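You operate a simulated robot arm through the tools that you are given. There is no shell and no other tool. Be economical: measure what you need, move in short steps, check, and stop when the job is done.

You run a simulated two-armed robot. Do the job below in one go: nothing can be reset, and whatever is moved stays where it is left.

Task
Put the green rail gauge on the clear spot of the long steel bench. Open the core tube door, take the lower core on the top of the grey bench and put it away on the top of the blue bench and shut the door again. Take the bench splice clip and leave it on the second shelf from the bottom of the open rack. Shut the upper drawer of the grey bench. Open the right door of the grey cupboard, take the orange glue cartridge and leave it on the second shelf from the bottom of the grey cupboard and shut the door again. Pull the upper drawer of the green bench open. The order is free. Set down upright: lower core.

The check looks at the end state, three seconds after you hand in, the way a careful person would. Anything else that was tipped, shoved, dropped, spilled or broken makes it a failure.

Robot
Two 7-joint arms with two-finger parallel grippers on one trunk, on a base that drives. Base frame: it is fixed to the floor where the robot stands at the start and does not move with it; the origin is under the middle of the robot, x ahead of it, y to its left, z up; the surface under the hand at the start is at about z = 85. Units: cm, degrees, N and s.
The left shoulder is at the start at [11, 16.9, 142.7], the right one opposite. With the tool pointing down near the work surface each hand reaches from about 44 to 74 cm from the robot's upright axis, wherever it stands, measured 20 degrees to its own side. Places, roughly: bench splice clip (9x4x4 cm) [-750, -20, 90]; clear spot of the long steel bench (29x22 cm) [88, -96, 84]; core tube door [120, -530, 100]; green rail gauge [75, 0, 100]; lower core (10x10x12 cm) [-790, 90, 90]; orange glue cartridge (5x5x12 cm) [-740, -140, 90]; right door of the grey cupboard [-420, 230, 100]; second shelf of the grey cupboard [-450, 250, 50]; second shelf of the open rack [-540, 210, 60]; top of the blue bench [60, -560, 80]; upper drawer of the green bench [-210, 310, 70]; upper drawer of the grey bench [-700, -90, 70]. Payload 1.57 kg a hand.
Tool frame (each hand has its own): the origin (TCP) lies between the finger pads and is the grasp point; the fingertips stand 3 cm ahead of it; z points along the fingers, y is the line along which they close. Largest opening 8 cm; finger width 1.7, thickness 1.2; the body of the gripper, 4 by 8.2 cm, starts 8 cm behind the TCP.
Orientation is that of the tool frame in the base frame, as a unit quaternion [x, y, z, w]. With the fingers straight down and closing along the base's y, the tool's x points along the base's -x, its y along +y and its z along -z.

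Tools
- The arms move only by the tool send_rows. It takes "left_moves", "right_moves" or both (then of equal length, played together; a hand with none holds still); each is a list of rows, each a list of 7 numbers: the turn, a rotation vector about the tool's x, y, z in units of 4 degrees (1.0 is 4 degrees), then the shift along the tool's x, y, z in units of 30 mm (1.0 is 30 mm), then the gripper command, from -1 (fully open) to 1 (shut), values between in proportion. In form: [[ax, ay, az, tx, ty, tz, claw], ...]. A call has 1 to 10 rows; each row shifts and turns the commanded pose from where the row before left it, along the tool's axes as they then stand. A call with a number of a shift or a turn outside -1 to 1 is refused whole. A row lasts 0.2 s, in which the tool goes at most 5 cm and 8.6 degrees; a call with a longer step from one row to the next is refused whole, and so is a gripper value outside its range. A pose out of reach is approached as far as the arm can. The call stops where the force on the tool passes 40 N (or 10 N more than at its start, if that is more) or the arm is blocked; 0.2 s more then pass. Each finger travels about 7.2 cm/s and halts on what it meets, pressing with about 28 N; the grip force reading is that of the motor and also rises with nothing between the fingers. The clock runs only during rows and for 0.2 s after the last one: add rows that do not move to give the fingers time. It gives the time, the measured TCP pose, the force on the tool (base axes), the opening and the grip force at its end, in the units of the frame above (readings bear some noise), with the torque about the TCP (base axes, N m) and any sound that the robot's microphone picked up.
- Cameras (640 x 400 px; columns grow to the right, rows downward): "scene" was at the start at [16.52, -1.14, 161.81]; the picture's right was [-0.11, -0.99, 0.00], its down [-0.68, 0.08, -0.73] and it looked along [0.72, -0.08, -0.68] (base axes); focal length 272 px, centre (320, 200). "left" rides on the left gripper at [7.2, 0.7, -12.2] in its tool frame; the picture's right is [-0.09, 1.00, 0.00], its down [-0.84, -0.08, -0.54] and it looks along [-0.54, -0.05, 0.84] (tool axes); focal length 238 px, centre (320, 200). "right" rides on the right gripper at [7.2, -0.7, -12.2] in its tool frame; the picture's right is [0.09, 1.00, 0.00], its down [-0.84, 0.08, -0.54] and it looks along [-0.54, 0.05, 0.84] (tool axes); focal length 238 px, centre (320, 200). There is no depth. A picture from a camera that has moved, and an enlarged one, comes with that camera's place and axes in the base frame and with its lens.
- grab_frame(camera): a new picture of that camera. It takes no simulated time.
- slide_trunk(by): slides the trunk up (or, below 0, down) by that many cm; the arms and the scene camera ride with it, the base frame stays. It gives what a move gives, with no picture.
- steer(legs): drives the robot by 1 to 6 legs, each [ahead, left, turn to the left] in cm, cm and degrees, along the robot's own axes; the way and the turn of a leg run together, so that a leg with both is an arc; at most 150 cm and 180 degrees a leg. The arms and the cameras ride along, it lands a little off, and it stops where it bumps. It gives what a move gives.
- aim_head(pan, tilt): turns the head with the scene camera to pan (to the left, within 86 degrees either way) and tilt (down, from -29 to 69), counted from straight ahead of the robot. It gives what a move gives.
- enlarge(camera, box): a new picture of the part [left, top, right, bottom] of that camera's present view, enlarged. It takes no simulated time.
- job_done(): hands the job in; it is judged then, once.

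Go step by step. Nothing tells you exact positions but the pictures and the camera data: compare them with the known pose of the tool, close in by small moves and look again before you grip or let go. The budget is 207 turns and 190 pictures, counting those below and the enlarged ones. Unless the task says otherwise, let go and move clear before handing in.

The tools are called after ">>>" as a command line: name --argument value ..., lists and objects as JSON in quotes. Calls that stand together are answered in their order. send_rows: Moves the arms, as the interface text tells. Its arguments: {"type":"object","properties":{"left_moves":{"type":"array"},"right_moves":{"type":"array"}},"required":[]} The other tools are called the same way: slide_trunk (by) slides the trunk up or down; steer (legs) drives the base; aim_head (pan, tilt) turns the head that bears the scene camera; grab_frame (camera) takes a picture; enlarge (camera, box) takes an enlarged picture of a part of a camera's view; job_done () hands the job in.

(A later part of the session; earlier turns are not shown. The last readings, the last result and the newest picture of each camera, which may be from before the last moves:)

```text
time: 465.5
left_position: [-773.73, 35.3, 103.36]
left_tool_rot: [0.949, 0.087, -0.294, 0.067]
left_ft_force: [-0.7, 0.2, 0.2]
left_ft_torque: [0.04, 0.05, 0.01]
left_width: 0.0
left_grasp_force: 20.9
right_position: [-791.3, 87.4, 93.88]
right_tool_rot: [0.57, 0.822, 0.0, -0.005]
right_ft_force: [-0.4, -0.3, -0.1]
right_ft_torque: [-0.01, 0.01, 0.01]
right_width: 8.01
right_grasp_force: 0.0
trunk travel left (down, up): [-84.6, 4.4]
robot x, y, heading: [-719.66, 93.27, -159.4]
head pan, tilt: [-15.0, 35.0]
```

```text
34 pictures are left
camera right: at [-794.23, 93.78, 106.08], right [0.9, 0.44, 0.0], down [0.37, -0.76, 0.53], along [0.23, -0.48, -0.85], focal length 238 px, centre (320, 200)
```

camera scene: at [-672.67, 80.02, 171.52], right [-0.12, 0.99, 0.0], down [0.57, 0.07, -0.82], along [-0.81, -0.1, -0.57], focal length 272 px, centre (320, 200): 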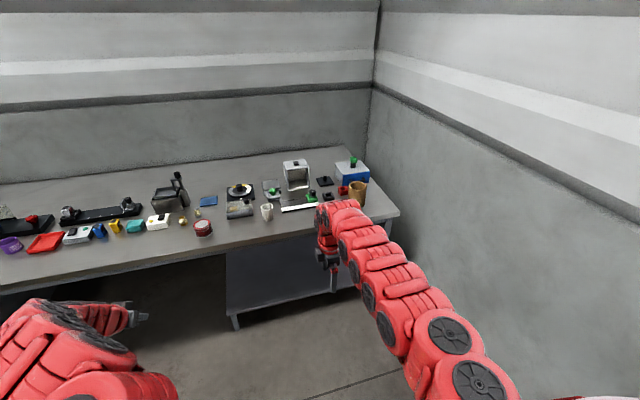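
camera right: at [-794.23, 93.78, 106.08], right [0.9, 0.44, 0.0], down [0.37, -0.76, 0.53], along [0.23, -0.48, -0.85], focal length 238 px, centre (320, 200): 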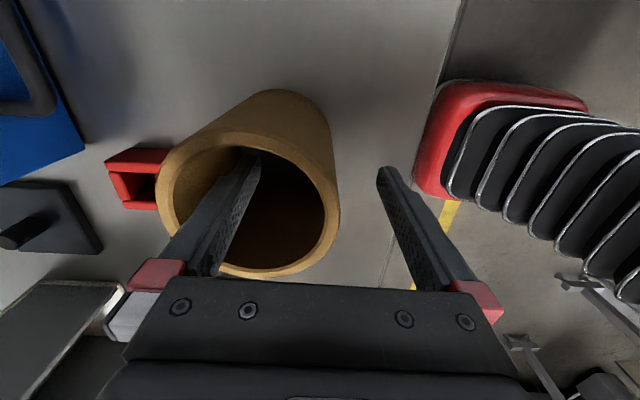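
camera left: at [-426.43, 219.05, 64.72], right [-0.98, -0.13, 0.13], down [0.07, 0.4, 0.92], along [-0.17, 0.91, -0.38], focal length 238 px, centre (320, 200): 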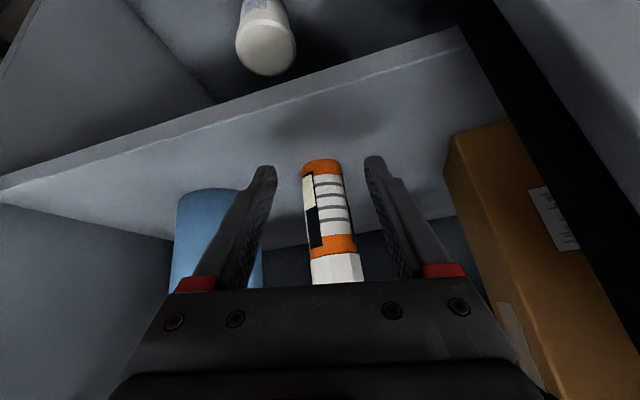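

>>> send_rows --right_moves '[[0, 0, 0, 0, 0, 0.3, -1], [0, 0, 0, 0, 0, 0, 1], [0, 0, 0, 0, 0, 0, 1], [0, 0, 0, 0, 0, 0, 1], [0, 0, 0, 0, 0, 0, 1], [0, 0, 0, 0, 0, 0, 1]]'

>>> slide_trunk --by 4

>>> grab_frame --camera "right"

```text
time: 466.9
left_position: [-773.49, 35.27, 103.56]
left_tool_rot: [0.949, 0.087, -0.295, 0.068]
left_ft_force: [0.0, 1.0, -0.7]
left_ft_torque: [-0.01, 0.03, 0.0]
left_width: 0.0
left_grasp_force: 21.0
right_position: [-790.74, 87.75, 93.19]
right_tool_rot: [0.569, 0.822, 0.0, -0.006]
right_ft_force: [-0.2, 0.4, 1.4]
right_ft_torque: [-0.01, -0.06, 0.01]
right_width: 0.75
right_grasp_force: 26.2
right hand out of reach, approached as far as the arm can: row 1
trunk travel left (down, up): [-84.6, 4.4]
robot x, y, heading: [-719.08, 93.1, -158.9]
head pan, tilt: [-15.0, 35.0]
```

```text
time: 467.8
left_position: [-773.55, 35.37, 107.54]
left_tool_rot: [0.949, 0.086, -0.296, 0.067]
left_ft_force: [-0.5, 0.4, -0.2]
left_ft_torque: [0.01, -0.04, 0.0]
left_width: 0.0
left_grasp_force: 21.8
right_position: [-790.8, 87.55, 97.2]
right_tool_rot: [0.569, 0.822, 0.0, -0.005]
right_ft_force: [0.0, -0.8, -1.2]
right_ft_torque: [0.02, -0.03, -0.02]
right_width: 0.74
right_grasp_force: 26.4
trunk travel left (down, up): [-88.6, 0.4]
robot x, y, heading: [-719.4, 93.2, -159.2]
head pan, tilt: [-15.0, 35.0]
```

```text
33 pictures are left
camera right: at [-793.75, 93.97, 109.39], right [0.9, 0.44, 0.0], down [0.37, -0.76, 0.53], along [0.23, -0.48, -0.85], focal length 238 px, centre (320, 200)
```

right: 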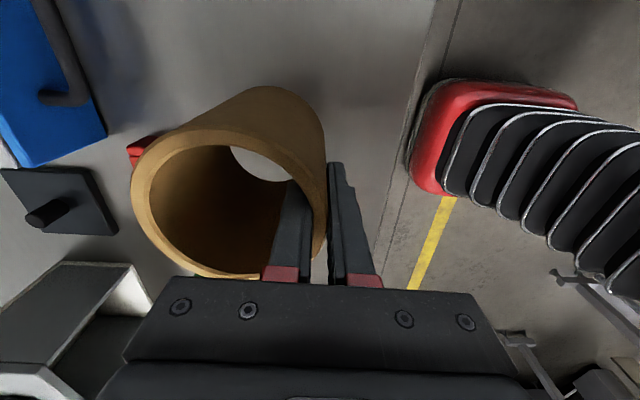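

The core is held by its wall and weighs little. I'll carry it back along the lane, turning in the open area.

>>> send_rows --left_moves '[[0, 0, 0, 0, -0.9, 0, 1], [0, 0, 0, 0, -0.9, 0, 1], [0, 0, 0, 0, -0.9, 0, 1], [0, 0, 0, 0, -0.9, 0, 1], [0, 0, 0, 0, -0.9, 0, 1]]'

>>> steer --legs '[[-50, 0, 0], [0, 31, 0], [-100, 0, 0], [-100, 0, 0], [0, 85, 0], [0, 0, -90]]'

```text
time: 468.9
left_position: [-778.8, 45.53, 104.81]
left_tool_rot: [0.949, 0.086, -0.295, 0.068]
left_ft_force: [-0.8, -0.3, -0.2]
left_ft_torque: [0.0, -0.01, 0.01]
left_width: 0.02
left_grasp_force: 21.2
left hand out of reach, approached as far as the arm can: row 1, 2, 3, 4, 5
right_position: [-790.84, 87.63, 97.22]
right_tool_rot: [0.569, 0.822, 0.0, -0.005]
right_ft_force: [-1.3, 0.7, -0.6]
right_ft_torque: [0.0, 0.01, 0.0]
right_width: 0.73
right_grasp_force: 26.8
trunk travel left (down, up): [-88.6, 0.4]
robot x, y, heading: [-719.68, 93.29, -159.2]
head pan, tilt: [-15.0, 35.0]
```

```text
time: 490.9
left_position: [-494.86, 133.8, 104.72]
left_tool_rot: [0.743, -0.597, -0.259, -0.157]
left_ft_force: [0.0, 0.1, -0.5]
left_ft_torque: [0.05, -0.04, 0.03]
left_width: 0.0
left_grasp_force: 21.5
right_position: [-453.13, 147.33, 97.19]
right_tool_rot: [0.98, 0.197, 0.005, -0.003]
right_ft_force: [0.5, 0.2, -0.8]
right_ft_torque: [-0.06, -0.01, -0.03]
right_width: 0.71
right_grasp_force: 26.6
trunk travel left (down, up): [-88.6, 0.4]
robot x, y, heading: [-445.28, 76.21, 112.8]
head pan, tilt: [-15.0, 35.0]
```

>>> steer --legs '[[0, 0, -1.8], [-16, -120, 0], [0, -120, 0], [0, -106, 0]]'

>>> grab_frame --camera "right"

```text
time: 508.0
left_position: [-169.99, 245.27, 104.7]
left_tool_rot: [0.74, -0.601, -0.258, -0.158]
left_ft_force: [-0.4, 0.0, 0.0]
left_ft_torque: [0.01, 0.0, 0.01]
left_width: 0.01
left_grasp_force: 21.2
right_position: [-128.14, 258.38, 97.21]
right_tool_rot: [0.982, 0.191, 0.004, -0.004]
right_ft_force: [-0.1, -1.1, -0.3]
right_ft_torque: [-0.02, -0.04, 0.0]
right_width: 0.71
right_grasp_force: 26.2
trunk travel left (down, up): [-88.6, 0.4]
robot x, y, heading: [-120.54, 187.22, 112.2]
head pan, tilt: [-15.0, 35.0]
```

```text
32 pictures are left
camera right: at [-121.67, 261.55, 109.45], right [0.46, -0.89, 0.0], down [-0.75, -0.39, 0.53], along [-0.48, -0.24, -0.85], focal length 238 px, centre (320, 200)
```

right: 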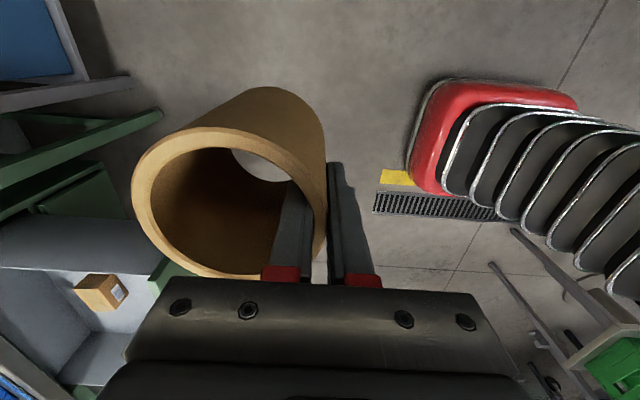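

>>> steer --legs '[[0, -4, -1.2], [-125, 0, 0], [-125, 0, 0]]'

>>> steer --legs '[[-130, 25, 0], [-125, 0, 0], [0, 0, 90], [0, 0, 90]]'

>>> aim_head --pan 0 --tilt 20

>>> grab_frame --camera "scene"

```text
time: 520.7
left_position: [-75.56, 13.81, 104.73]
left_tool_rot: [0.731, -0.611, -0.256, -0.162]
left_ft_force: [-0.5, -0.2, -0.3]
left_ft_torque: [0.0, -0.01, 0.04]
left_width: 0.0
left_grasp_force: 21.9
right_position: [-33.46, 25.75, 97.17]
right_tool_rot: [0.984, 0.178, 0.004, -0.003]
right_ft_force: [0.4, 0.1, -0.8]
right_ft_torque: [-0.04, -0.01, 0.0]
right_width: 0.71
right_grasp_force: 26.1
trunk travel left (down, up): [-88.6, 0.4]
robot x, y, heading: [-28.21, -45.49, 110.8]
head pan, tilt: [-15.0, 35.0]
```

```text
time: 541.0
left_position: [87.38, -350.97, 104.72]
left_tool_rot: [0.597, 0.743, -0.157, 0.259]
left_ft_force: [-0.2, -0.1, 0.5]
left_ft_torque: [0.01, -0.03, -0.01]
left_width: 0.0
left_grasp_force: 21.5
right_position: [45.82, -364.52, 97.16]
right_tool_rot: [-0.196, 0.981, -0.004, -0.005]
right_ft_force: [0.2, -0.8, -0.1]
right_ft_torque: [0.04, 0.02, 0.04]
right_width: 0.67
right_grasp_force: 26.1
trunk travel left (down, up): [-88.6, 0.4]
robot x, y, heading: [37.53, -293.43, -67.3]
head pan, tilt: [-15.0, 35.0]
```

```text
time: 541.8
left_position: [87.56, -350.98, 104.75]
left_tool_rot: [0.597, 0.742, -0.157, 0.26]
left_ft_force: [0.0, -0.4, 0.5]
left_ft_torque: [0.01, 0.04, 0.01]
left_width: 0.01
left_grasp_force: 20.8
right_position: [45.74, -364.5, 97.25]
right_tool_rot: [-0.196, 0.981, -0.004, -0.004]
right_ft_force: [0.1, 0.3, -2.2]
right_ft_torque: [0.06, 0.03, -0.01]
right_width: 0.71
right_grasp_force: 25.8
trunk travel left (down, up): [-88.6, 0.4]
robot x, y, heading: [37.62, -293.4, -67.3]
head pan, tilt: [0.0, 20.0]
```

```text
31 pictures are left
camera scene: at [44.66, -309.64, 179.91], right [-0.92, -0.39, 0.0], down [-0.13, 0.32, -0.94], along [0.36, -0.87, -0.34], focal length 272 px, centre (320, 200)
```

scene: 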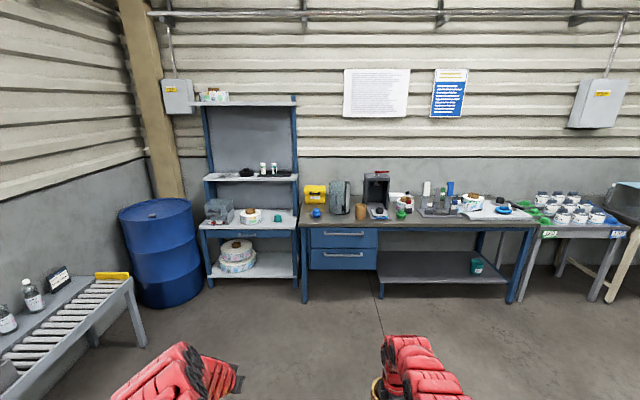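

The way is clear to the blue bench. The core must go in from above the tube, so I'll raise the right hand and pull the left hand back first.

>>> send_rows --left_moves '[[0, 0, 0, 0.8, 0, -0.6, 1], [0, 0, 0, 0.8, 0, -0.6, 1], [0, 0, 0, 0.8, 0, -0.6, 1], [0, 0, 0, 0.8, 0, -0.6, 1], [0, 0, 0, 0, 0, 0, 1], [0, 0, 0, 0, 0, 0, 1], [0, 0, 0, 0, 0, 0, 1], [0, 0, 0, 0, 0, 0, 1], [0, 0, 0, 0, 0, 0, 1], [0, 0, 0, 0, 0, 0, 1]]' --right_moves '[[0, 0, 0, 0, 0, -1, 1], [0, 0, 0, 0, 0, -1, 1], [0, 0, 0, 0, 0, -1, 1], [0, 0, 0, 0, 0, -1, 1], [0, 0, 0, 0, 0, -1, 1], [0, 0, 0, 0, 0, -1, 1], [0, 0, 0, 0, 0, -1, 1], [0, 0, 0, 0, 0, -1, 1], [0, 0, 0, 0, 0, -1, 1], [0, 0, 0, 0, 0, -1, 1]]'

>>> steer --legs '[[0, 0, -1.7]]'

```text
time: 544.0
left_position: [87.52, -350.39, 104.46]
left_tool_rot: [0.597, 0.743, -0.156, 0.259]
left_ft_force: [-0.5, -0.1, 0.1]
left_ft_torque: [0.02, -0.01, 0.01]
left_width: 0.0
left_grasp_force: 21.1
left hand out of reach, approached as far as the arm can: row 1, 2, 3, 4
right_position: [45.85, -364.14, 127.43]
right_tool_rot: [-0.196, 0.981, -0.004, -0.004]
right_ft_force: [-0.3, -0.3, -1.3]
right_ft_torque: [0.02, 0.04, -0.01]
right_width: 0.7
right_grasp_force: 26.5
trunk travel left (down, up): [-88.6, 0.4]
robot x, y, heading: [37.65, -293.19, -67.3]
head pan, tilt: [0.0, 20.0]
```

```text
time: 544.8
left_position: [85.84, -351.69, 104.27]
left_tool_rot: [0.608, 0.734, -0.16, 0.256]
left_ft_force: [0.2, 0.6, -0.3]
left_ft_torque: [-0.03, 0.04, -0.02]
left_width: 0.01
left_grasp_force: 21.1
right_position: [43.96, -364.31, 127.37]
right_tool_rot: [-0.182, 0.983, -0.004, -0.005]
right_ft_force: [0.6, -0.7, -0.7]
right_ft_torque: [0.02, 0.0, -0.03]
right_width: 0.7
right_grasp_force: 26.4
trunk travel left (down, up): [-88.6, 0.4]
robot x, y, heading: [37.49, -293.61, -68.6]
head pan, tilt: [0.0, 20.0]
```

>>> send_rows --left_moves '[[0, 0, 0, 0.3, 1, -0.25, 1], [0, 0, 0, 0.4, 1, -0.3, 1], [0, 0, 0, 0.5, 1, -0.35, 1], [0, 0, 0, 0.55, 1, -0.4, 1], [0, 0, 0, 0.6, 1, -0.45, 1], [0, 0, 0, 0.65, 1, -0.5, 1], [0, 0, 0, 0.7, 1, -0.5, 1], [0, 0, 0, 0.7, 1, -0.5, 1], [0, 0, 0, 0.7, 0.9, -0.5, 1]]'

>>> steer --legs '[[100, 0, 0]]'

```text
time: 546.8
left_position: [108.49, -328.14, 105.99]
left_tool_rot: [0.609, 0.734, -0.16, 0.255]
left_ft_force: [0.0, -0.4, -0.1]
left_ft_torque: [0.02, -0.04, 0.0]
left_width: 0.0
left_grasp_force: 21.7
left hand out of reach, approached as far as the arm can: row 1, 3, 5
right_position: [43.84, -364.32, 127.26]
right_tool_rot: [-0.182, 0.983, -0.005, -0.005]
right_ft_force: [0.3, 0.1, -1.2]
right_ft_torque: [0.0, 0.01, 0.02]
right_width: 0.67
right_grasp_force: 26.7
trunk travel left (down, up): [-88.6, 0.4]
robot x, y, heading: [37.47, -293.23, -68.6]
head pan, tilt: [0.0, 20.0]
```

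```text
time: 552.0
left_position: [143.4, -425.35, 105.97]
left_tool_rot: [0.616, 0.727, -0.163, 0.255]
left_ft_force: [-0.8, 0.5, 0.2]
left_ft_torque: [0.01, -0.01, -0.02]
left_width: 0.01
left_grasp_force: 21.7
right_position: [78.12, -459.97, 127.29]
right_tool_rot: [-0.172, 0.985, -0.004, -0.005]
right_ft_force: [0.9, -0.5, -1.2]
right_ft_torque: [0.04, -0.01, -0.01]
right_width: 0.7
right_grasp_force: 26.4
trunk travel left (down, up): [-88.6, 0.4]
robot x, y, heading: [73.58, -389.01, -69.9]
head pan, tilt: [0.0, 20.0]
```

>>> aim_head --pan 12 --tilt 30

>>> grab_frame --camera "scene"

>>> enlarge --camera "scene" --box '[200, 130, 380, 260]'

```text
time: 552.8
left_position: [143.48, -425.43, 105.9]
left_tool_rot: [0.616, 0.727, -0.162, 0.254]
left_ft_force: [-0.2, 0.3, 0.1]
left_ft_torque: [0.0, 0.01, 0.01]
left_width: 0.0
left_grasp_force: 21.4
right_position: [78.13, -460.06, 127.24]
right_tool_rot: [-0.172, 0.985, -0.004, -0.004]
right_ft_force: [0.1, 0.2, -0.5]
right_ft_torque: [0.04, 0.01, 0.01]
right_width: 0.69
right_grasp_force: 26.8
trunk travel left (down, up): [-88.6, 0.4]
robot x, y, heading: [73.0, -389.2, -70.3]
head pan, tilt: [12.0, 30.0]
```

```text
30 pictures are left
camera scene: at [81.26, -404.44, 178.31], right [-0.85, -0.53, 0.0], down [-0.26, 0.42, -0.87], along [0.46, -0.74, -0.5], focal length 272 px, centre (320, 200)
```

scene: 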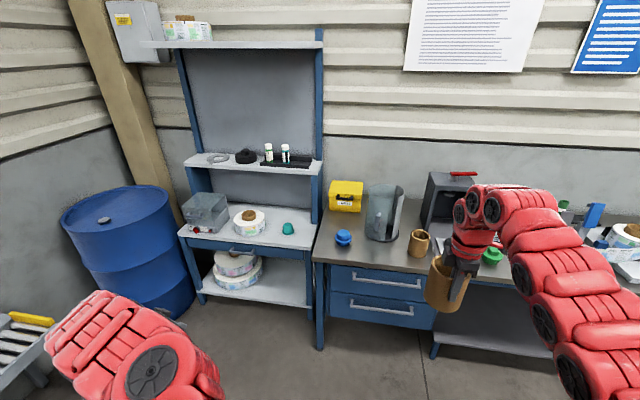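

```text
3.08 times, centred on (290, 195) of scene
camera zoom: at [81.26, -404.44, 178.31], right [-0.85, -0.53, 0.0], down [-0.26, 0.42, -0.87], along [0.46, -0.74, -0.5], focal length 838 px, centre (412, 215)
```

zoom: 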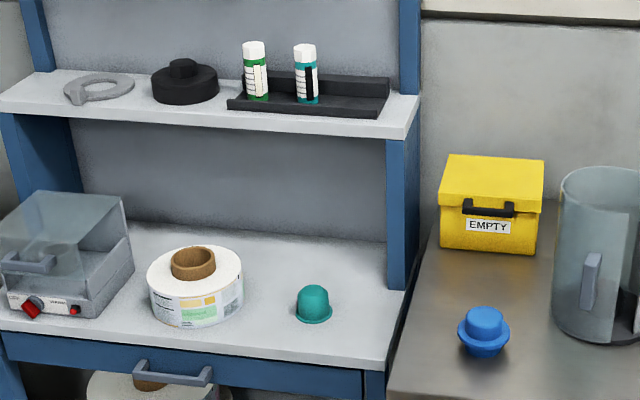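

>>> steer --legs '[[0, 12, 1.2], [60, 0, 0]]'

>>> grab_frame --camera "right"

>>> aim_head --pan 0 --tilt 45

>>> grab_frame --camera "scene"

```text
time: 557.0
left_position: [177.9, -473.89, 106.19]
left_tool_rot: [0.602, 0.739, -0.158, 0.258]
left_ft_force: [0.3, -0.5, -0.8]
left_ft_torque: [0.01, -0.03, 0.04]
left_width: 0.0
left_grasp_force: 21.8
right_position: [113.77, -510.82, 127.37]
right_tool_rot: [-0.188, 0.982, -0.004, -0.004]
right_ft_force: [0.5, -0.7, -1.9]
right_ft_torque: [0.01, 0.04, -0.02]
right_width: 0.68
right_grasp_force: 26.5
trunk travel left (down, up): [-88.6, 0.4]
robot x, y, heading: [107.0, -439.9, -68.1]
head pan, tilt: [12.0, 30.0]
```

```text
28 pictures are left
camera right: at [107.49, -514.11, 139.55], right [-0.45, 0.89, -0.01], down [0.75, 0.39, 0.53], along [0.48, 0.24, -0.85], focal length 238 px, centre (320, 200)
```

right: 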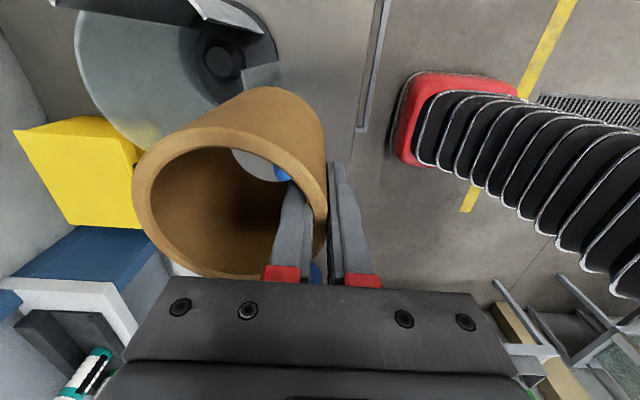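

```text
time: 557.8
left_position: [177.95, -473.95, 105.97]
left_tool_rot: [0.603, 0.739, -0.158, 0.256]
left_ft_force: [0.0, 0.0, -0.2]
left_ft_torque: [0.0, 0.01, 0.01]
left_width: 0.01
left_grasp_force: 21.2
right_position: [113.83, -511.01, 127.16]
right_tool_rot: [-0.188, 0.982, -0.004, -0.005]
right_ft_force: [-0.9, 0.6, -1.2]
right_ft_torque: [0.03, 0.06, -0.02]
right_width: 0.69
right_grasp_force: 26.6
trunk travel left (down, up): [-88.6, 0.4]
robot x, y, heading: [106.58, -439.98, -68.1]
head pan, tilt: [0.0, 45.0]
```

```text
27 pictures are left
camera scene: at [113.02, -455.38, 176.05], right [-0.93, -0.37, 0.0], down [-0.26, 0.66, -0.71], along [0.26, -0.66, -0.71], focal length 272 px, centre (320, 200)
```

scene: 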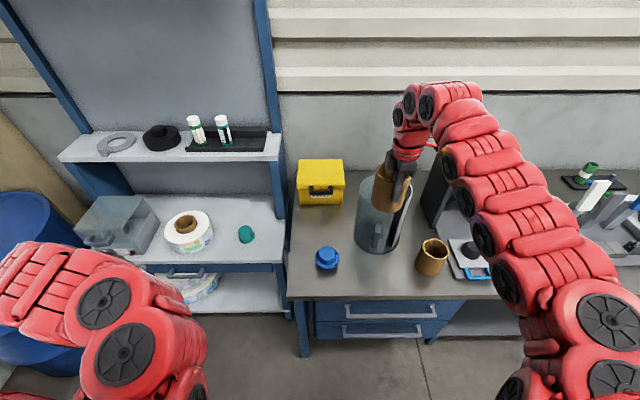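

The spigot is at about (116.7, -529.3) and the core centre is about 13.6 cm short and 4.3 cm left of it. Moving over it.

>>> steer --legs '[[13.5, -4.3, 0]]'

>>> grab_frame --camera "right"

>>> enlarge --camera "scene" --box '[320, 130, 460, 290]'

```text
time: 559.1
left_position: [179.23, -488.03, 106.0]
left_tool_rot: [0.602, 0.739, -0.158, 0.258]
left_ft_force: [0.3, -0.7, 0.5]
left_ft_torque: [0.0, 0.01, 0.0]
left_width: 0.02
left_grasp_force: 21.0
right_position: [114.94, -524.95, 127.42]
right_tool_rot: [-0.19, 0.982, -0.005, -0.005]
right_ft_force: [0.2, 0.2, -0.8]
right_ft_torque: [-0.01, 0.06, -0.02]
right_width: 0.67
right_grasp_force: 26.7
trunk travel left (down, up): [-88.6, 0.4]
robot x, y, heading: [108.24, -454.06, -68.0]
head pan, tilt: [0.0, 45.0]
```

```text
26 pictures are left
camera right: at [108.78, -528.15, 139.64], right [-0.46, 0.89, -0.01], down [0.75, 0.39, 0.53], along [0.48, 0.24, -0.85], focal length 238 px, centre (320, 200)
```

right: 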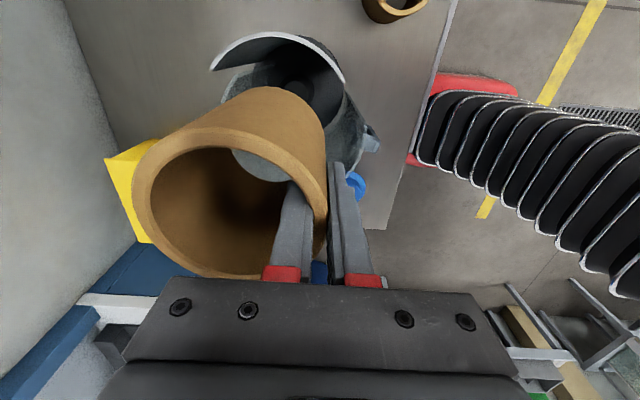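

```text
2.50 times, centred on (390, 210) of scene
camera zoom: at [114.14, -469.2, 176.08], right [-0.93, -0.37, 0.0], down [-0.26, 0.65, -0.71], along [0.26, -0.66, -0.71], focal length 680 px, centre (145, 175)
```

zoom: 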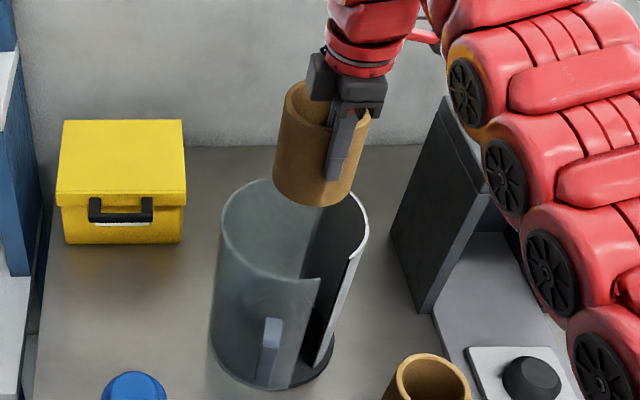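

The core is centred over the spigot within a few millimetres. Lowering into the tube.

>>> send_rows --right_moves '[[0, 0, 0, 0, 0, 0.8, 1], [0, 0, 0, 0, 0, 0.8, 1], [0, 0, 0, 0, 0, 0.8, 1], [0, 0, 0, 0, 0, 0.8, 1], [0, 0, 0, 0, 0, 0.8, 1], [0, 0, 0, 0, 0, 0.8, 1], [0, 0, 0, 0, 0, 0.6, 1], [0, 0, 0, 0, 0, 0, 1]]'

>>> grab_frame --camera "right"

>>> enlarge --camera "scene" --box '[320, 130, 460, 290]'

```text
time: 560.9
left_position: [179.13, -488.23, 105.97]
left_tool_rot: [0.603, 0.738, -0.159, 0.257]
left_ft_force: [0.3, 0.3, -0.2]
left_ft_torque: [-0.02, 0.01, 0.0]
left_width: 0.0
left_grasp_force: 21.5
right_position: [114.98, -525.3, 111.17]
right_tool_rot: [-0.189, 0.982, -0.005, -0.004]
right_ft_force: [-0.4, 0.7, -0.7]
right_ft_torque: [0.05, -0.01, 0.0]
right_width: 0.69
right_grasp_force: 26.5
trunk travel left (down, up): [-88.6, 0.4]
robot x, y, heading: [108.04, -453.97, -68.0]
head pan, tilt: [0.0, 45.0]
```

```text
24 pictures are left
camera right: at [108.69, -528.54, 123.36], right [-0.46, 0.89, -0.01], down [0.75, 0.39, 0.53], along [0.48, 0.24, -0.85], focal length 238 px, centre (320, 200)
```

right: 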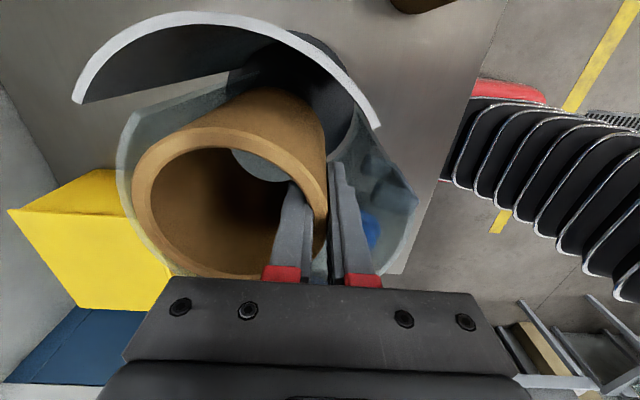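

```text
2.50 times, centred on (390, 210) of scene
camera zoom: at [114.16, -469.47, 176.06], right [-0.93, -0.37, 0.0], down [-0.26, 0.66, -0.71], along [0.26, -0.66, -0.71], focal length 680 px, centre (145, 175)
```

zoom: 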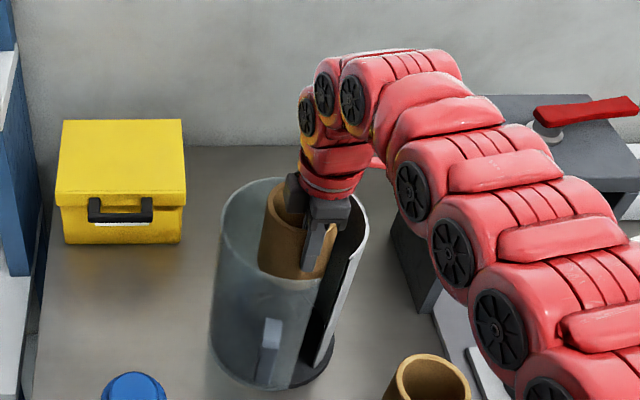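

>>> send_rows --right_moves '[[0, 0, 0, 0, 0, 0.6, 1], [0, 0, 0, 0, 0, 0.6, 1], [0, 0, 0, 0, 0, 0.6, 1], [0, 0, 0, 0, 0, 0.4, 1], [0, 0, 0, 0, 0, 0.4, 1], [0, 0, 0, 0, 0, 0.3, 1], [0, 0, 0, 0, 0, 0.3, 1], [0, 0, 0, 0, 0, 0.3, 1], [0, 0, 0, 0, 0, 0.3, 1], [0, 0, 0, 0, 0, 0.2, 1]]'

>>> grab_frame --camera "right"

```text
time: 562.2
left_position: [179.05, -487.85, 106.06]
left_tool_rot: [0.603, 0.738, -0.159, 0.258]
left_ft_force: [0.0, 0.1, 0.3]
left_ft_torque: [0.02, 0.03, 0.03]
left_width: 0.03
left_grasp_force: 20.9
right_position: [114.71, -525.82, 104.04]
right_tool_rot: [-0.187, 0.982, -0.011, -0.006]
right_ft_force: [-8.0, 5.4, 21.1]
right_ft_torque: [0.39, -0.23, 0.26]
right_width: 0.68
right_grasp_force: 26.0
trunk travel left (down, up): [-88.6, 0.4]
robot x, y, heading: [107.81, -454.07, -68.1]
head pan, tilt: [0.0, 45.0]
stopped in row 6 (right hand): the force on the tool passed its limit at 48 N (the readings are from after the stop); the commanded pose is now the measured one
```

```text
22 pictures are left
camera right: at [108.43, -528.79, 116.33], right [-0.45, 0.89, -0.02], down [0.75, 0.39, 0.53], along [0.48, 0.22, -0.85], focal length 238 px, centre (320, 200)
```

right: 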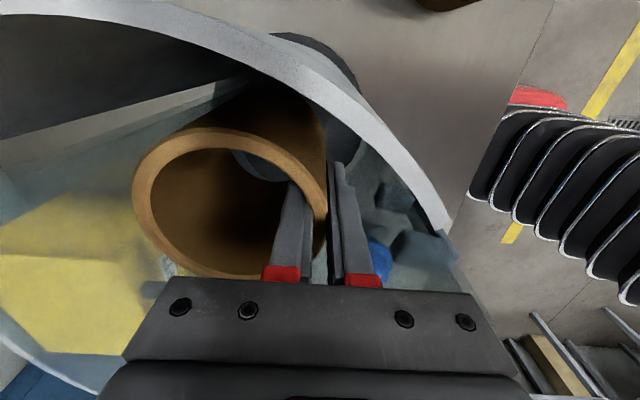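

The core touched something at about z 94 before seating. I'll look through the bore to see how the spigot lies.

>>> send_rows --right_moves '[[0, 0, 0, 0, 0, -0.5, 1], [0, 0, 0, 0, 0, -0.5, 1], [0, 0, 0, 0, 0, 0, 1]]'

>>> enlarge --camera "right" --box '[120, 20, 460, 290]'

>>> enlarge --camera "scene" --box '[355, 170, 425, 290]'

```text
time: 563.0
left_position: [179.22, -488.27, 105.9]
left_tool_rot: [0.602, 0.739, -0.158, 0.257]
left_ft_force: [0.2, -1.7, 1.0]
left_ft_torque: [-0.02, 0.03, -0.01]
left_width: 0.01
left_grasp_force: 21.5
right_position: [114.92, -525.82, 106.61]
right_tool_rot: [-0.188, 0.982, -0.009, -0.004]
right_ft_force: [0.5, 0.2, -1.0]
right_ft_torque: [0.05, 0.01, -0.06]
right_width: 0.69
right_grasp_force: 26.2
trunk travel left (down, up): [-88.6, 0.4]
robot x, y, heading: [107.59, -454.38, -68.1]
head pan, tilt: [0.0, 45.0]
```

```text
1.48 times, centred on (290, 155) of right
camera zoom: at [108.63, -528.97, 118.94], right [-0.45, 0.89, -0.02], down [0.75, 0.39, 0.53], along [0.48, 0.23, -0.85], focal length 353 px, centre (364, 267)
```

zoom: 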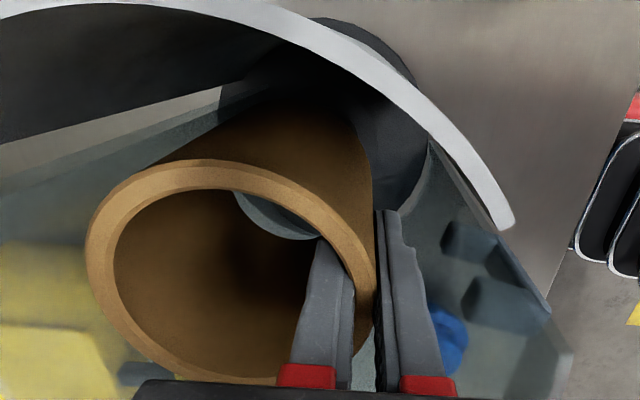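

```text
3.33 times, centred on (390, 230) of scene
camera zoom: at [114.16, -469.61, 176.04], right [-0.93, -0.37, 0.0], down [-0.26, 0.66, -0.71], along [0.26, -0.66, -0.71], focal length 907 px, centre (87, 100)
```

zoom: 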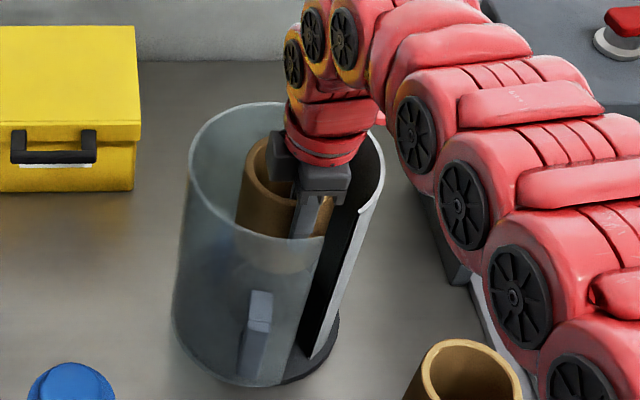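

From the front view the door has swung almost shut again and the gripper palm met its rim. I'll move slightly forward, dip the palm inside the rim, and push the door open from inside by drawing the hand back.

>>> send_rows --right_moves '[[0, 0, 0, 0, -0.45, 0, 1], [0, 0, 0, 0, 0, 0.5, 1], [0, 0, 0, 0, 0, 0.4, 1], [0, 0, 0, 0, 0, 0.3, 1], [0, 0, 0, 0, 0, 0, 1]]'

```text
time: 564.2
left_position: [179.14, -488.22, 105.96]
left_tool_rot: [0.603, 0.739, -0.158, 0.256]
left_ft_force: [-0.6, -0.3, -0.3]
left_ft_torque: [0.01, 0.0, -0.04]
left_width: 0.0
left_grasp_force: 21.2
right_position: [115.37, -527.26, 103.2]
right_tool_rot: [-0.188, 0.982, -0.009, -0.005]
right_ft_force: [-0.3, 0.2, 0.1]
right_ft_torque: [0.07, 0.03, -0.01]
right_width: 0.66
right_grasp_force: 26.9
trunk travel left (down, up): [-88.6, 0.4]
robot x, y, heading: [107.63, -454.61, -68.0]
head pan, tilt: [0.0, 45.0]
```

>>> send_rows --right_moves '[[0, 0, 0, 0, 0.3, 0, 1], [0, 0, 0, 0, 0.3, 0, 1], [0, 0, 0, 0, 0.3, 0, 1], [0, 0, 0, 0, 0.3, 0, 1], [0, 0, 0, 0, 0.3, 0, 1], [0, 0, 0, 0, 0.3, 0, 1]]'

>>> enlarge --camera "scene" --box '[355, 170, 425, 290]'

```text
time: 565.0
left_position: [179.43, -487.98, 105.79]
left_tool_rot: [0.601, 0.74, -0.158, 0.255]
left_ft_force: [-1.2, 0.7, 0.1]
left_ft_torque: [-0.04, -0.05, 0.0]
left_width: 0.0
left_grasp_force: 21.1
right_position: [115.81, -525.13, 103.35]
right_tool_rot: [-0.194, 0.981, -0.018, 0.001]
right_ft_force: [24.7, -15.2, -8.2]
right_ft_torque: [1.12, 1.87, -0.3]
right_width: 0.68
right_grasp_force: 26.5
trunk travel left (down, up): [-88.6, 0.4]
robot x, y, heading: [108.11, -454.69, -67.5]
head pan, tilt: [0.0, 45.0]
stopped in row 4 (right hand): the force on the tool passed its limit at 44 N (the readings are from after the stop); the commanded pose is now the measured one
```

```text
3.33 times, centred on (390, 230) of scene
camera zoom: at [114.51, -469.76, 176.0], right [-0.93, -0.38, 0.0], down [-0.27, 0.66, -0.71], along [0.27, -0.65, -0.71], focal length 907 px, centre (87, 100)
```

zoom: 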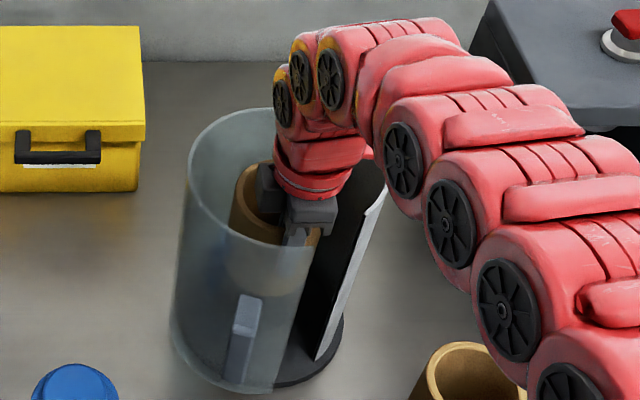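

>>> send_rows --right_moves '[[0, 0, 0, 0, -0.15, 0, 1], [0, 0, 0, -0.35, 0, 0, 1], [0, 0, 0, -0.35, 0, 0, 1], [0, 0, 0, 0, 0.25, 0, 1], [0, 0, 0, 0, 0.25, 0, 1], [0, 0, 0, 0, 0.25, 0, 1], [0, 0, 0, 0, 0.25, 0, 1], [0, 0, 0, 0, 0.25, 0, 1]]'

>>> enlarge --camera "scene" --box '[345, 170, 425, 300]'

```text
time: 566.3
left_position: [179.53, -488.0, 105.79]
left_tool_rot: [0.6, 0.741, -0.157, 0.255]
left_ft_force: [-0.2, -0.5, -0.6]
left_ft_torque: [0.0, -0.03, 0.01]
left_width: 0.0
left_grasp_force: 20.7
right_position: [117.82, -523.81, 103.28]
right_tool_rot: [-0.197, 0.98, -0.024, 0.002]
right_ft_force: [21.8, -19.3, -10.5]
right_ft_torque: [1.35, 1.62, -0.08]
right_width: 0.68
right_grasp_force: 26.1
trunk travel left (down, up): [-88.6, 0.4]
robot x, y, heading: [108.03, -454.85, -68.0]
head pan, tilt: [0.0, 45.0]
stopped in row 6 (right hand): the force on the tool passed its limit at 46 N (the readings are from after the stop); the commanded pose is now the measured one
```

```text
3.08 times, centred on (385, 235) of scene
camera zoom: at [114.72, -469.95, 175.98], right [-0.93, -0.38, 0.0], down [-0.27, 0.66, -0.71], along [0.27, -0.65, -0.71], focal length 838 px, centre (120, 92)
```

zoom: 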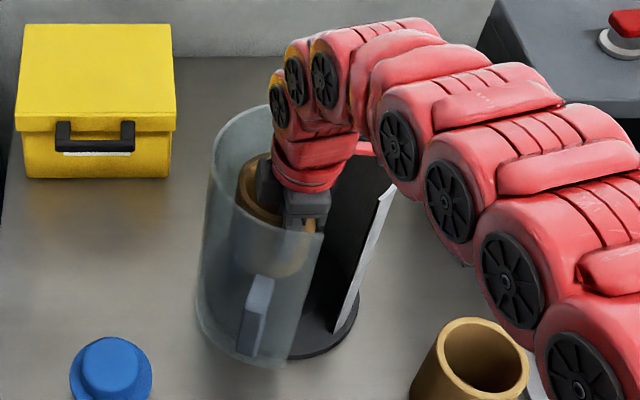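

The door gave a bit, enough room for the palm. I'll go back over the spigot, biased slightly forward, and lower gently.

>>> send_rows --right_moves '[[0, 0, 0, 0, -0.37, 0, 1], [0, 0, 0, 0.5, 0, 0, 1], [0, 0, 0, 0.5, 0, 0, 1], [0, 0, 0, 0, 0, 0.2, 1], [0, 0, 0, 0, 0, 0.2, 1], [0, 0, 0, 0, 0, 0.2, 1], [0, 0, 0, 0, 0, 0.2, 1], [0, 0, 0, 0, 0, 0.2, 1]]'

>>> enlarge --camera "right" --box '[120, 20, 460, 290]'

```text
time: 568.1
left_position: [179.3, -488.01, 105.99]
left_tool_rot: [0.601, 0.74, -0.157, 0.257]
left_ft_force: [-0.5, 0.2, 0.0]
left_ft_torque: [0.02, -0.03, 0.0]
left_width: 0.02
left_grasp_force: 20.9
right_position: [114.82, -525.66, 100.49]
right_tool_rot: [-0.195, 0.981, -0.02, 0.001]
right_ft_force: [3.0, -2.2, 0.6]
right_ft_torque: [0.27, 0.32, -0.03]
right_width: 0.69
right_grasp_force: 26.3
trunk travel left (down, up): [-88.6, 0.4]
robot x, y, heading: [107.87, -454.29, -67.7]
head pan, tilt: [0.0, 45.0]
```

```text
1.48 times, centred on (290, 155) of right
camera zoom: at [108.34, -528.54, 112.69], right [-0.46, 0.88, -0.04], down [0.74, 0.41, 0.53], along [0.49, 0.22, -0.85], focal length 353 px, centre (364, 267)
```

zoom: 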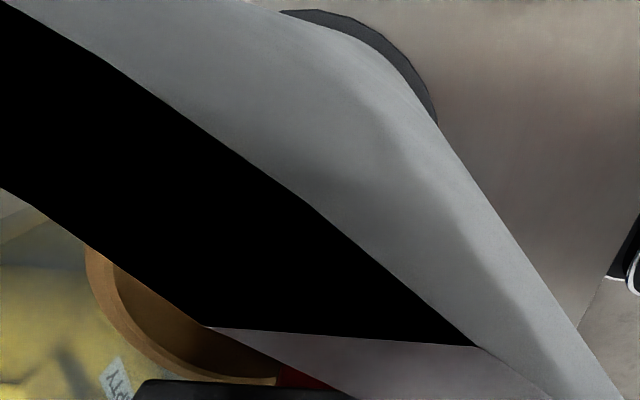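

>>> send_rows --right_moves '[[0, 0, 0, 0, 0, 0.2, 1], [0, 0, 0, 0, 0, 0.2, 1], [0, 0, 0, 0, 0, 0.2, 1], [0, 0, 0, 0, 0, 0.2, 1], [0, 0, 0, 0, 0, 0.2, 1], [0, 0, 0, 0, 0, 0.2, 1], [0, 0, 0, 0, 0, 0.2, 1]]'

>>> enlarge --camera "scene" --box '[345, 170, 425, 300]'

```text
time: 569.4
left_position: [179.29, -487.59, 106.27]
left_tool_rot: [0.601, 0.739, -0.158, 0.258]
left_ft_force: [0.5, 0.2, 0.1]
left_ft_torque: [0.01, -0.01, -0.03]
left_width: 0.0
left_grasp_force: 21.2
right_position: [114.85, -525.99, 98.09]
right_tool_rot: [-0.195, 0.98, -0.028, 0.0]
right_ft_force: [-1.7, 12.0, 29.4]
right_ft_torque: [0.56, 0.0, 0.33]
right_width: 0.72
right_grasp_force: 26.6
trunk travel left (down, up): [-88.6, 0.4]
robot x, y, heading: [107.68, -454.06, -67.7]
head pan, tilt: [0.0, 45.0]
stopped in row 6 (right hand): the force on the tool passed its limit at 46 N (the readings are from after the stop); the commanded pose is now the measured one
```

```text
3.08 times, centred on (385, 235) of scene
camera zoom: at [114.17, -468.93, 176.15], right [-0.93, -0.38, 0.0], down [-0.27, 0.65, -0.71], along [0.27, -0.66, -0.7], focal length 838 px, centre (120, 92)
```

zoom: 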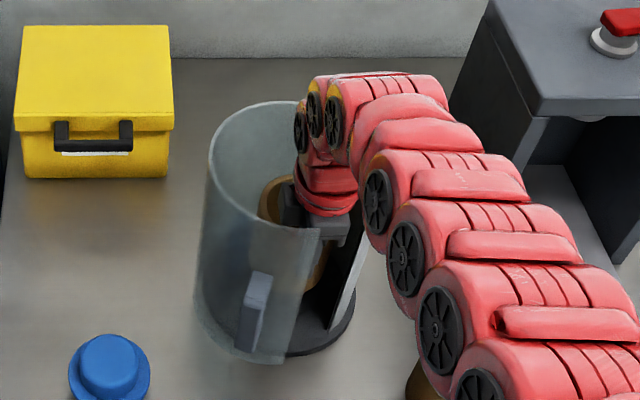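

The wrist meets the door rim with the core about 3 cm above its seat, already threaded over the spigot. I'll let the core slide down the spigot by opening the fingers a little.

>>> send_rows --right_moves '[[0, 0, 0, 0, 0, -0.1, 1], [0, 0, 0, 0, 0, 0, 0.6], [0, 0, 0, 0, 0, 0, 0.55], [0, 0, 0, 0, 0, 0, 0.5], [0, 0, 0, 0, 0, 0, 0.5]]'

>>> enlarge --camera "scene" --box '[345, 170, 425, 300]'

```text
time: 570.6
left_position: [179.19, -487.66, 106.08]
left_tool_rot: [0.6, 0.74, -0.158, 0.258]
left_ft_force: [0.5, -0.8, -0.1]
left_ft_torque: [0.02, 0.03, -0.01]
left_width: 0.03
left_grasp_force: 21.1
right_position: [114.79, -526.04, 98.03]
right_tool_rot: [-0.194, 0.981, -0.026, 0.001]
right_ft_force: [-4.2, 1.9, 19.1]
right_ft_torque: [-0.36, 0.19, -0.1]
right_width: 2.01
right_grasp_force: 0.0
trunk travel left (down, up): [-88.6, 0.4]
robot x, y, heading: [108.0, -454.7, -67.9]
head pan, tilt: [0.0, 45.0]
```

```text
3.08 times, centred on (385, 235) of scene
camera zoom: at [114.27, -469.22, 176.09], right [-0.93, -0.38, 0.0], down [-0.27, 0.65, -0.71], along [0.27, -0.66, -0.71], focal length 838 px, centre (120, 92)
```

zoom: 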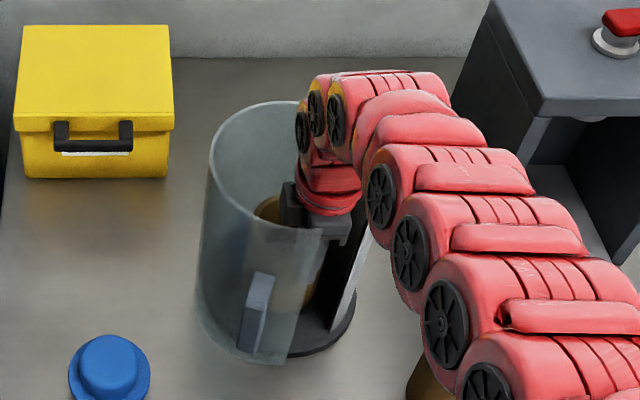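

The core has dropped onto its seat. Raising the hand straight out.

>>> send_rows --right_moves '[[0, 0, 0, 0, 0, -0.3, 0.5], [0, 0, 0, 0, 0, -0.6, 0.5], [0, 0, 0, 0, 0, -1, 0.5], [0, 0, 0, 0, 0, -1, 0.5], [0, 0, 0, 0, 0, -1, 0.5], [0, 0, 0, 0, 0, -1, 0.5], [0, 0, 0, 0, 0, -1, 0.5], [0, 0, 0, 0, 0, -1, 0.5], [0, 0, 0, 0, 0, -1, 0.5], [0, 0, 0, 0, 0, -1, 0.5]]'

>>> steer --legs '[[-25, 0, 0]]'

>>> aim_head --pan 10 --tilt 40

>>> enlarge --camera "scene" --box '[250, 130, 430, 290]'

```text
time: 572.8
left_position: [179.34, -487.95, 105.96]
left_tool_rot: [0.601, 0.741, -0.157, 0.257]
left_ft_force: [-0.5, -0.1, 0.1]
left_ft_torque: [0.04, -0.01, 0.04]
left_width: 0.01
left_grasp_force: 21.4
right_position: [114.8, -524.78, 124.46]
right_tool_rot: [-0.194, 0.981, -0.026, 0.0]
right_ft_force: [-0.2, 0.0, -0.5]
right_ft_torque: [0.03, 0.01, -0.01]
right_width: 1.96
right_grasp_force: 0.1
trunk travel left (down, up): [-88.6, 0.4]
robot x, y, heading: [108.29, -454.57, -67.5]
head pan, tilt: [0.0, 45.0]
```

```text
time: 574.6
left_position: [170.23, -464.8, 105.84]
left_tool_rot: [0.599, 0.742, -0.157, 0.257]
left_ft_force: [0.0, -0.2, 0.2]
left_ft_torque: [0.01, 0.0, 0.06]
left_width: 0.0
left_grasp_force: 21.5
right_position: [105.93, -501.97, 124.33]
right_tool_rot: [-0.198, 0.98, -0.026, 0.0]
right_ft_force: [0.3, -0.1, 0.4]
right_ft_torque: [-0.01, 0.06, -0.02]
right_width: 2.0
right_grasp_force: 0.1
trunk travel left (down, up): [-88.6, 0.4]
robot x, y, heading: [98.34, -431.19, -67.5]
head pan, tilt: [0.0, 45.0]
```

```text
time: 575.4
left_position: [170.14, -464.57, 106.0]
left_tool_rot: [0.598, 0.742, -0.157, 0.258]
left_ft_force: [-0.1, 0.4, 0.4]
left_ft_torque: [0.01, 0.0, -0.02]
left_width: 0.0
left_grasp_force: 21.3
right_position: [105.77, -501.94, 124.48]
right_tool_rot: [-0.198, 0.98, -0.026, 0.0]
right_ft_force: [-0.2, -0.2, 0.2]
right_ft_torque: [-0.01, 0.01, -0.04]
right_width: 2.0
right_grasp_force: 0.1
trunk travel left (down, up): [-88.6, 0.4]
robot x, y, heading: [98.74, -431.49, -67.3]
head pan, tilt: [10.0, 40.0]
```

```text
2.50 times, centred on (340, 210) of scene
camera zoom: at [106.48, -446.31, 176.79], right [-0.84, -0.54, 0.0], down [-0.35, 0.54, -0.77], along [0.41, -0.65, -0.64], focal length 680 px, centre (270, 175)
```

zoom: 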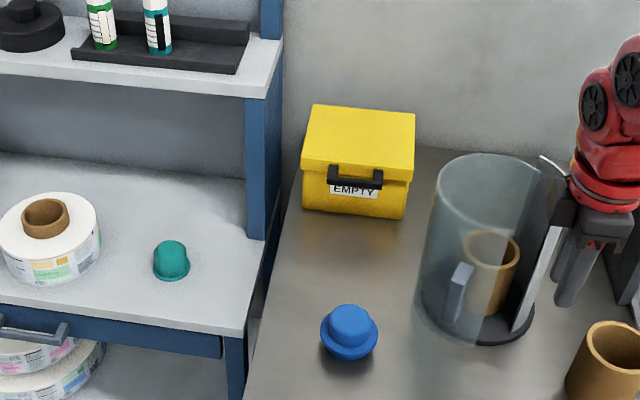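

The core stands upright in the tube over its spigot. Now to shut the door: I'll bring the closed right fingers to the left of the handle and sweep right.

>>> steer --legs '[[0, 13.5, -1.5]]'

>>> send_rows --right_moves '[[0, 0, 0, 0, 0, 1, 1], [0, 0, 0, 0, 0, 1, 1], [0, 0, 0, 0, 0, 1, 1], [0, 0, 0, 0, 0, 1, 1], [0, 0, 0, 0, 0, 1, 1], [0, 0, 0, 0, 0, 1, 1], [0, 0, 0, 0, 0, 1, 1], [0, 0, 0, 0, 0, 0.9, 1]]'

>>> grab_frame --camera "right"

```text
time: 576.7
left_position: [181.77, -461.49, 106.08]
left_tool_rot: [0.609, 0.734, -0.16, 0.255]
left_ft_force: [0.1, 0.1, 0.2]
left_ft_torque: [0.03, -0.06, 0.01]
left_width: 0.0
left_grasp_force: 21.2
right_position: [116.43, -497.16, 124.4]
right_tool_rot: [-0.185, 0.982, -0.026, 0.0]
right_ft_force: [0.9, -0.1, -0.3]
right_ft_torque: [0.01, 0.01, -0.03]
right_width: 2.01
right_grasp_force: 0.2
trunk travel left (down, up): [-88.6, 0.4]
robot x, y, heading: [111.28, -426.61, -68.9]
head pan, tilt: [10.0, 40.0]
```

```text
time: 578.5
left_position: [181.91, -461.44, 105.79]
left_tool_rot: [0.608, 0.734, -0.16, 0.255]
left_ft_force: [-0.6, -0.6, -0.2]
left_ft_torque: [-0.01, 0.03, 0.03]
left_width: 0.0
left_grasp_force: 21.5
right_position: [116.97, -498.25, 100.81]
right_tool_rot: [-0.185, 0.982, -0.026, -0.001]
right_ft_force: [0.4, -0.4, 0.1]
right_ft_torque: [0.04, -0.01, 0.0]
right_width: 0.0
right_grasp_force: 21.5
trunk travel left (down, up): [-88.6, 0.4]
robot x, y, heading: [111.2, -426.84, -68.8]
head pan, tilt: [10.0, 40.0]
```

```text
13 pictures are left
camera right: at [110.57, -501.07, 112.96], right [-0.45, 0.89, -0.05], down [0.75, 0.4, 0.53], along [0.49, 0.2, -0.85], focal length 238 px, centre (320, 200)
```

right: 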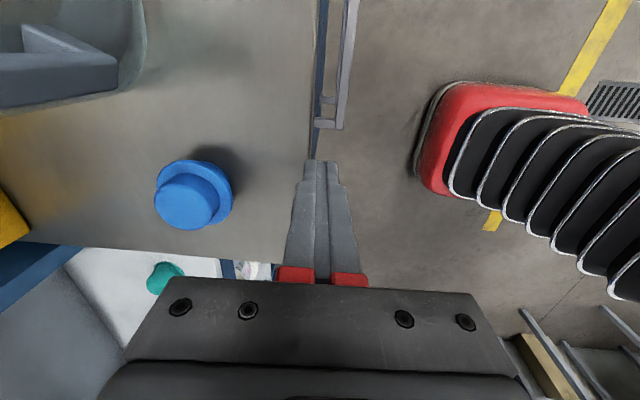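

>>> steer --legs '[[15, 0, 0]]'

>>> send_rows --right_moves '[[0, 0, 0, 0, 0, 0.3, 1], [0, 0, 0, 0, 0, 0.2, 1]]'

>>> grab_frame --camera "right"

```text
time: 579.8
left_position: [187.09, -475.04, 106.01]
left_tool_rot: [0.607, 0.735, -0.159, 0.256]
left_ft_force: [-0.2, -0.6, 0.3]
left_ft_torque: [-0.01, -0.03, 0.01]
left_width: 0.01
left_grasp_force: 21.3
right_position: [122.19, -511.83, 100.9]
right_tool_rot: [-0.185, 0.982, -0.027, 0.0]
right_ft_force: [-0.7, -0.2, 0.2]
right_ft_torque: [-0.03, -0.04, 0.02]
right_width: 0.0
right_grasp_force: 21.6
trunk travel left (down, up): [-88.6, 0.4]
robot x, y, heading: [116.68, -440.51, -68.7]
head pan, tilt: [10.0, 40.0]
```

```text
time: 580.4
left_position: [187.17, -475.0, 106.01]
left_tool_rot: [0.608, 0.735, -0.16, 0.256]
left_ft_force: [0.3, 0.3, -0.4]
left_ft_torque: [-0.02, 0.0, 0.03]
left_width: 0.01
left_grasp_force: 21.3
right_position: [122.22, -512.05, 99.38]
right_tool_rot: [-0.185, 0.982, -0.025, -0.001]
right_ft_force: [1.4, 0.3, 0.1]
right_ft_torque: [-0.02, -0.02, -0.04]
right_width: 0.01
right_grasp_force: 21.2
trunk travel left (down, up): [-88.6, 0.4]
robot x, y, heading: [116.05, -439.96, -69.0]
head pan, tilt: [10.0, 40.0]
```

```text
12 pictures are left
camera right: at [115.8, -514.67, 111.52], right [-0.45, 0.89, -0.05], down [0.75, 0.4, 0.53], along [0.49, 0.2, -0.85], focal length 238 px, centre (320, 200)
```

right: 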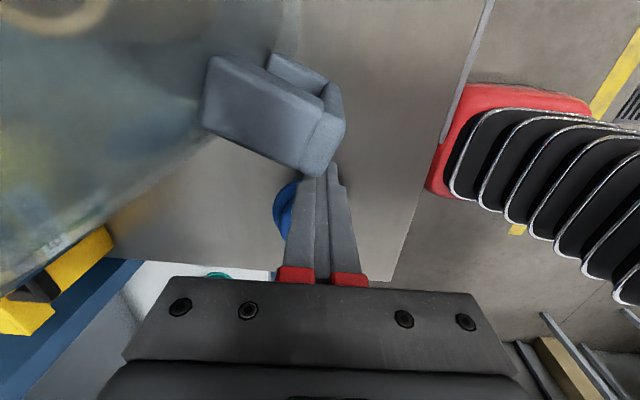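

The fingers are just left of the handle. Sweeping right to close.

>>> send_rows --right_moves '[[0, 0, 0, 0.25, -0.02, 0, 1], [0, 0, 0, 0.25, -0.02, 0, 1], [0, 0, 0, 0.25, -0.02, 0, 1], [0, 0, 0, 0.25, -0.03, 0, 1], [0, 0, 0, 0.2, -0.04, 0, 1], [0, 0, 0, 0.2, -0.04, 0, 1], [0, 0, 0, 0.2, -0.04, 0, 1], [0, 0, 0, 0.2, -0.04, 0, 1], [0, 0, 0, 0.2, -0.04, 0, 1], [0, 0, 0, 0.2, -0.04, 0, 1]]'

>>> grab_frame --camera "right"

```text
time: 582.6
left_position: [187.18, -475.22, 105.85]
left_tool_rot: [0.608, 0.734, -0.16, 0.255]
left_ft_force: [-0.6, 0.0, -0.5]
left_ft_torque: [-0.02, -0.02, -0.01]
left_width: 0.0
left_grasp_force: 21.7
right_position: [116.51, -515.41, 99.43]
right_tool_rot: [-0.185, 0.982, -0.027, 0.0]
right_ft_force: [0.6, 0.4, 0.2]
right_ft_torque: [-0.02, -0.01, 0.01]
right_width: 0.0
right_grasp_force: 21.0
trunk travel left (down, up): [-88.6, 0.4]
robot x, y, heading: [116.43, -440.2, -68.6]
head pan, tilt: [10.0, 40.0]
```

```text
11 pictures are left
camera right: at [110.08, -518.05, 111.67], right [-0.45, 0.89, -0.05], down [0.75, 0.4, 0.53], along [0.49, 0.2, -0.85], focal length 238 px, centre (320, 200)
```

right: 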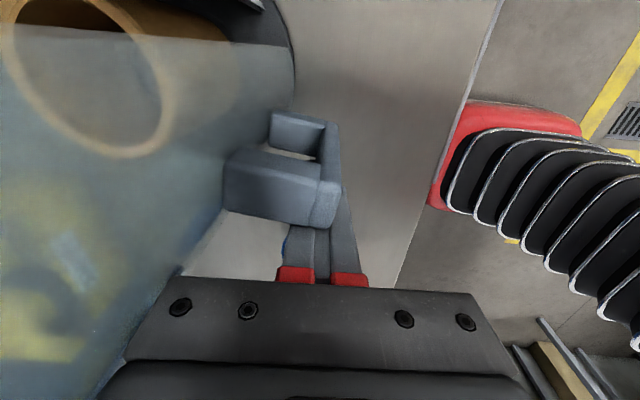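

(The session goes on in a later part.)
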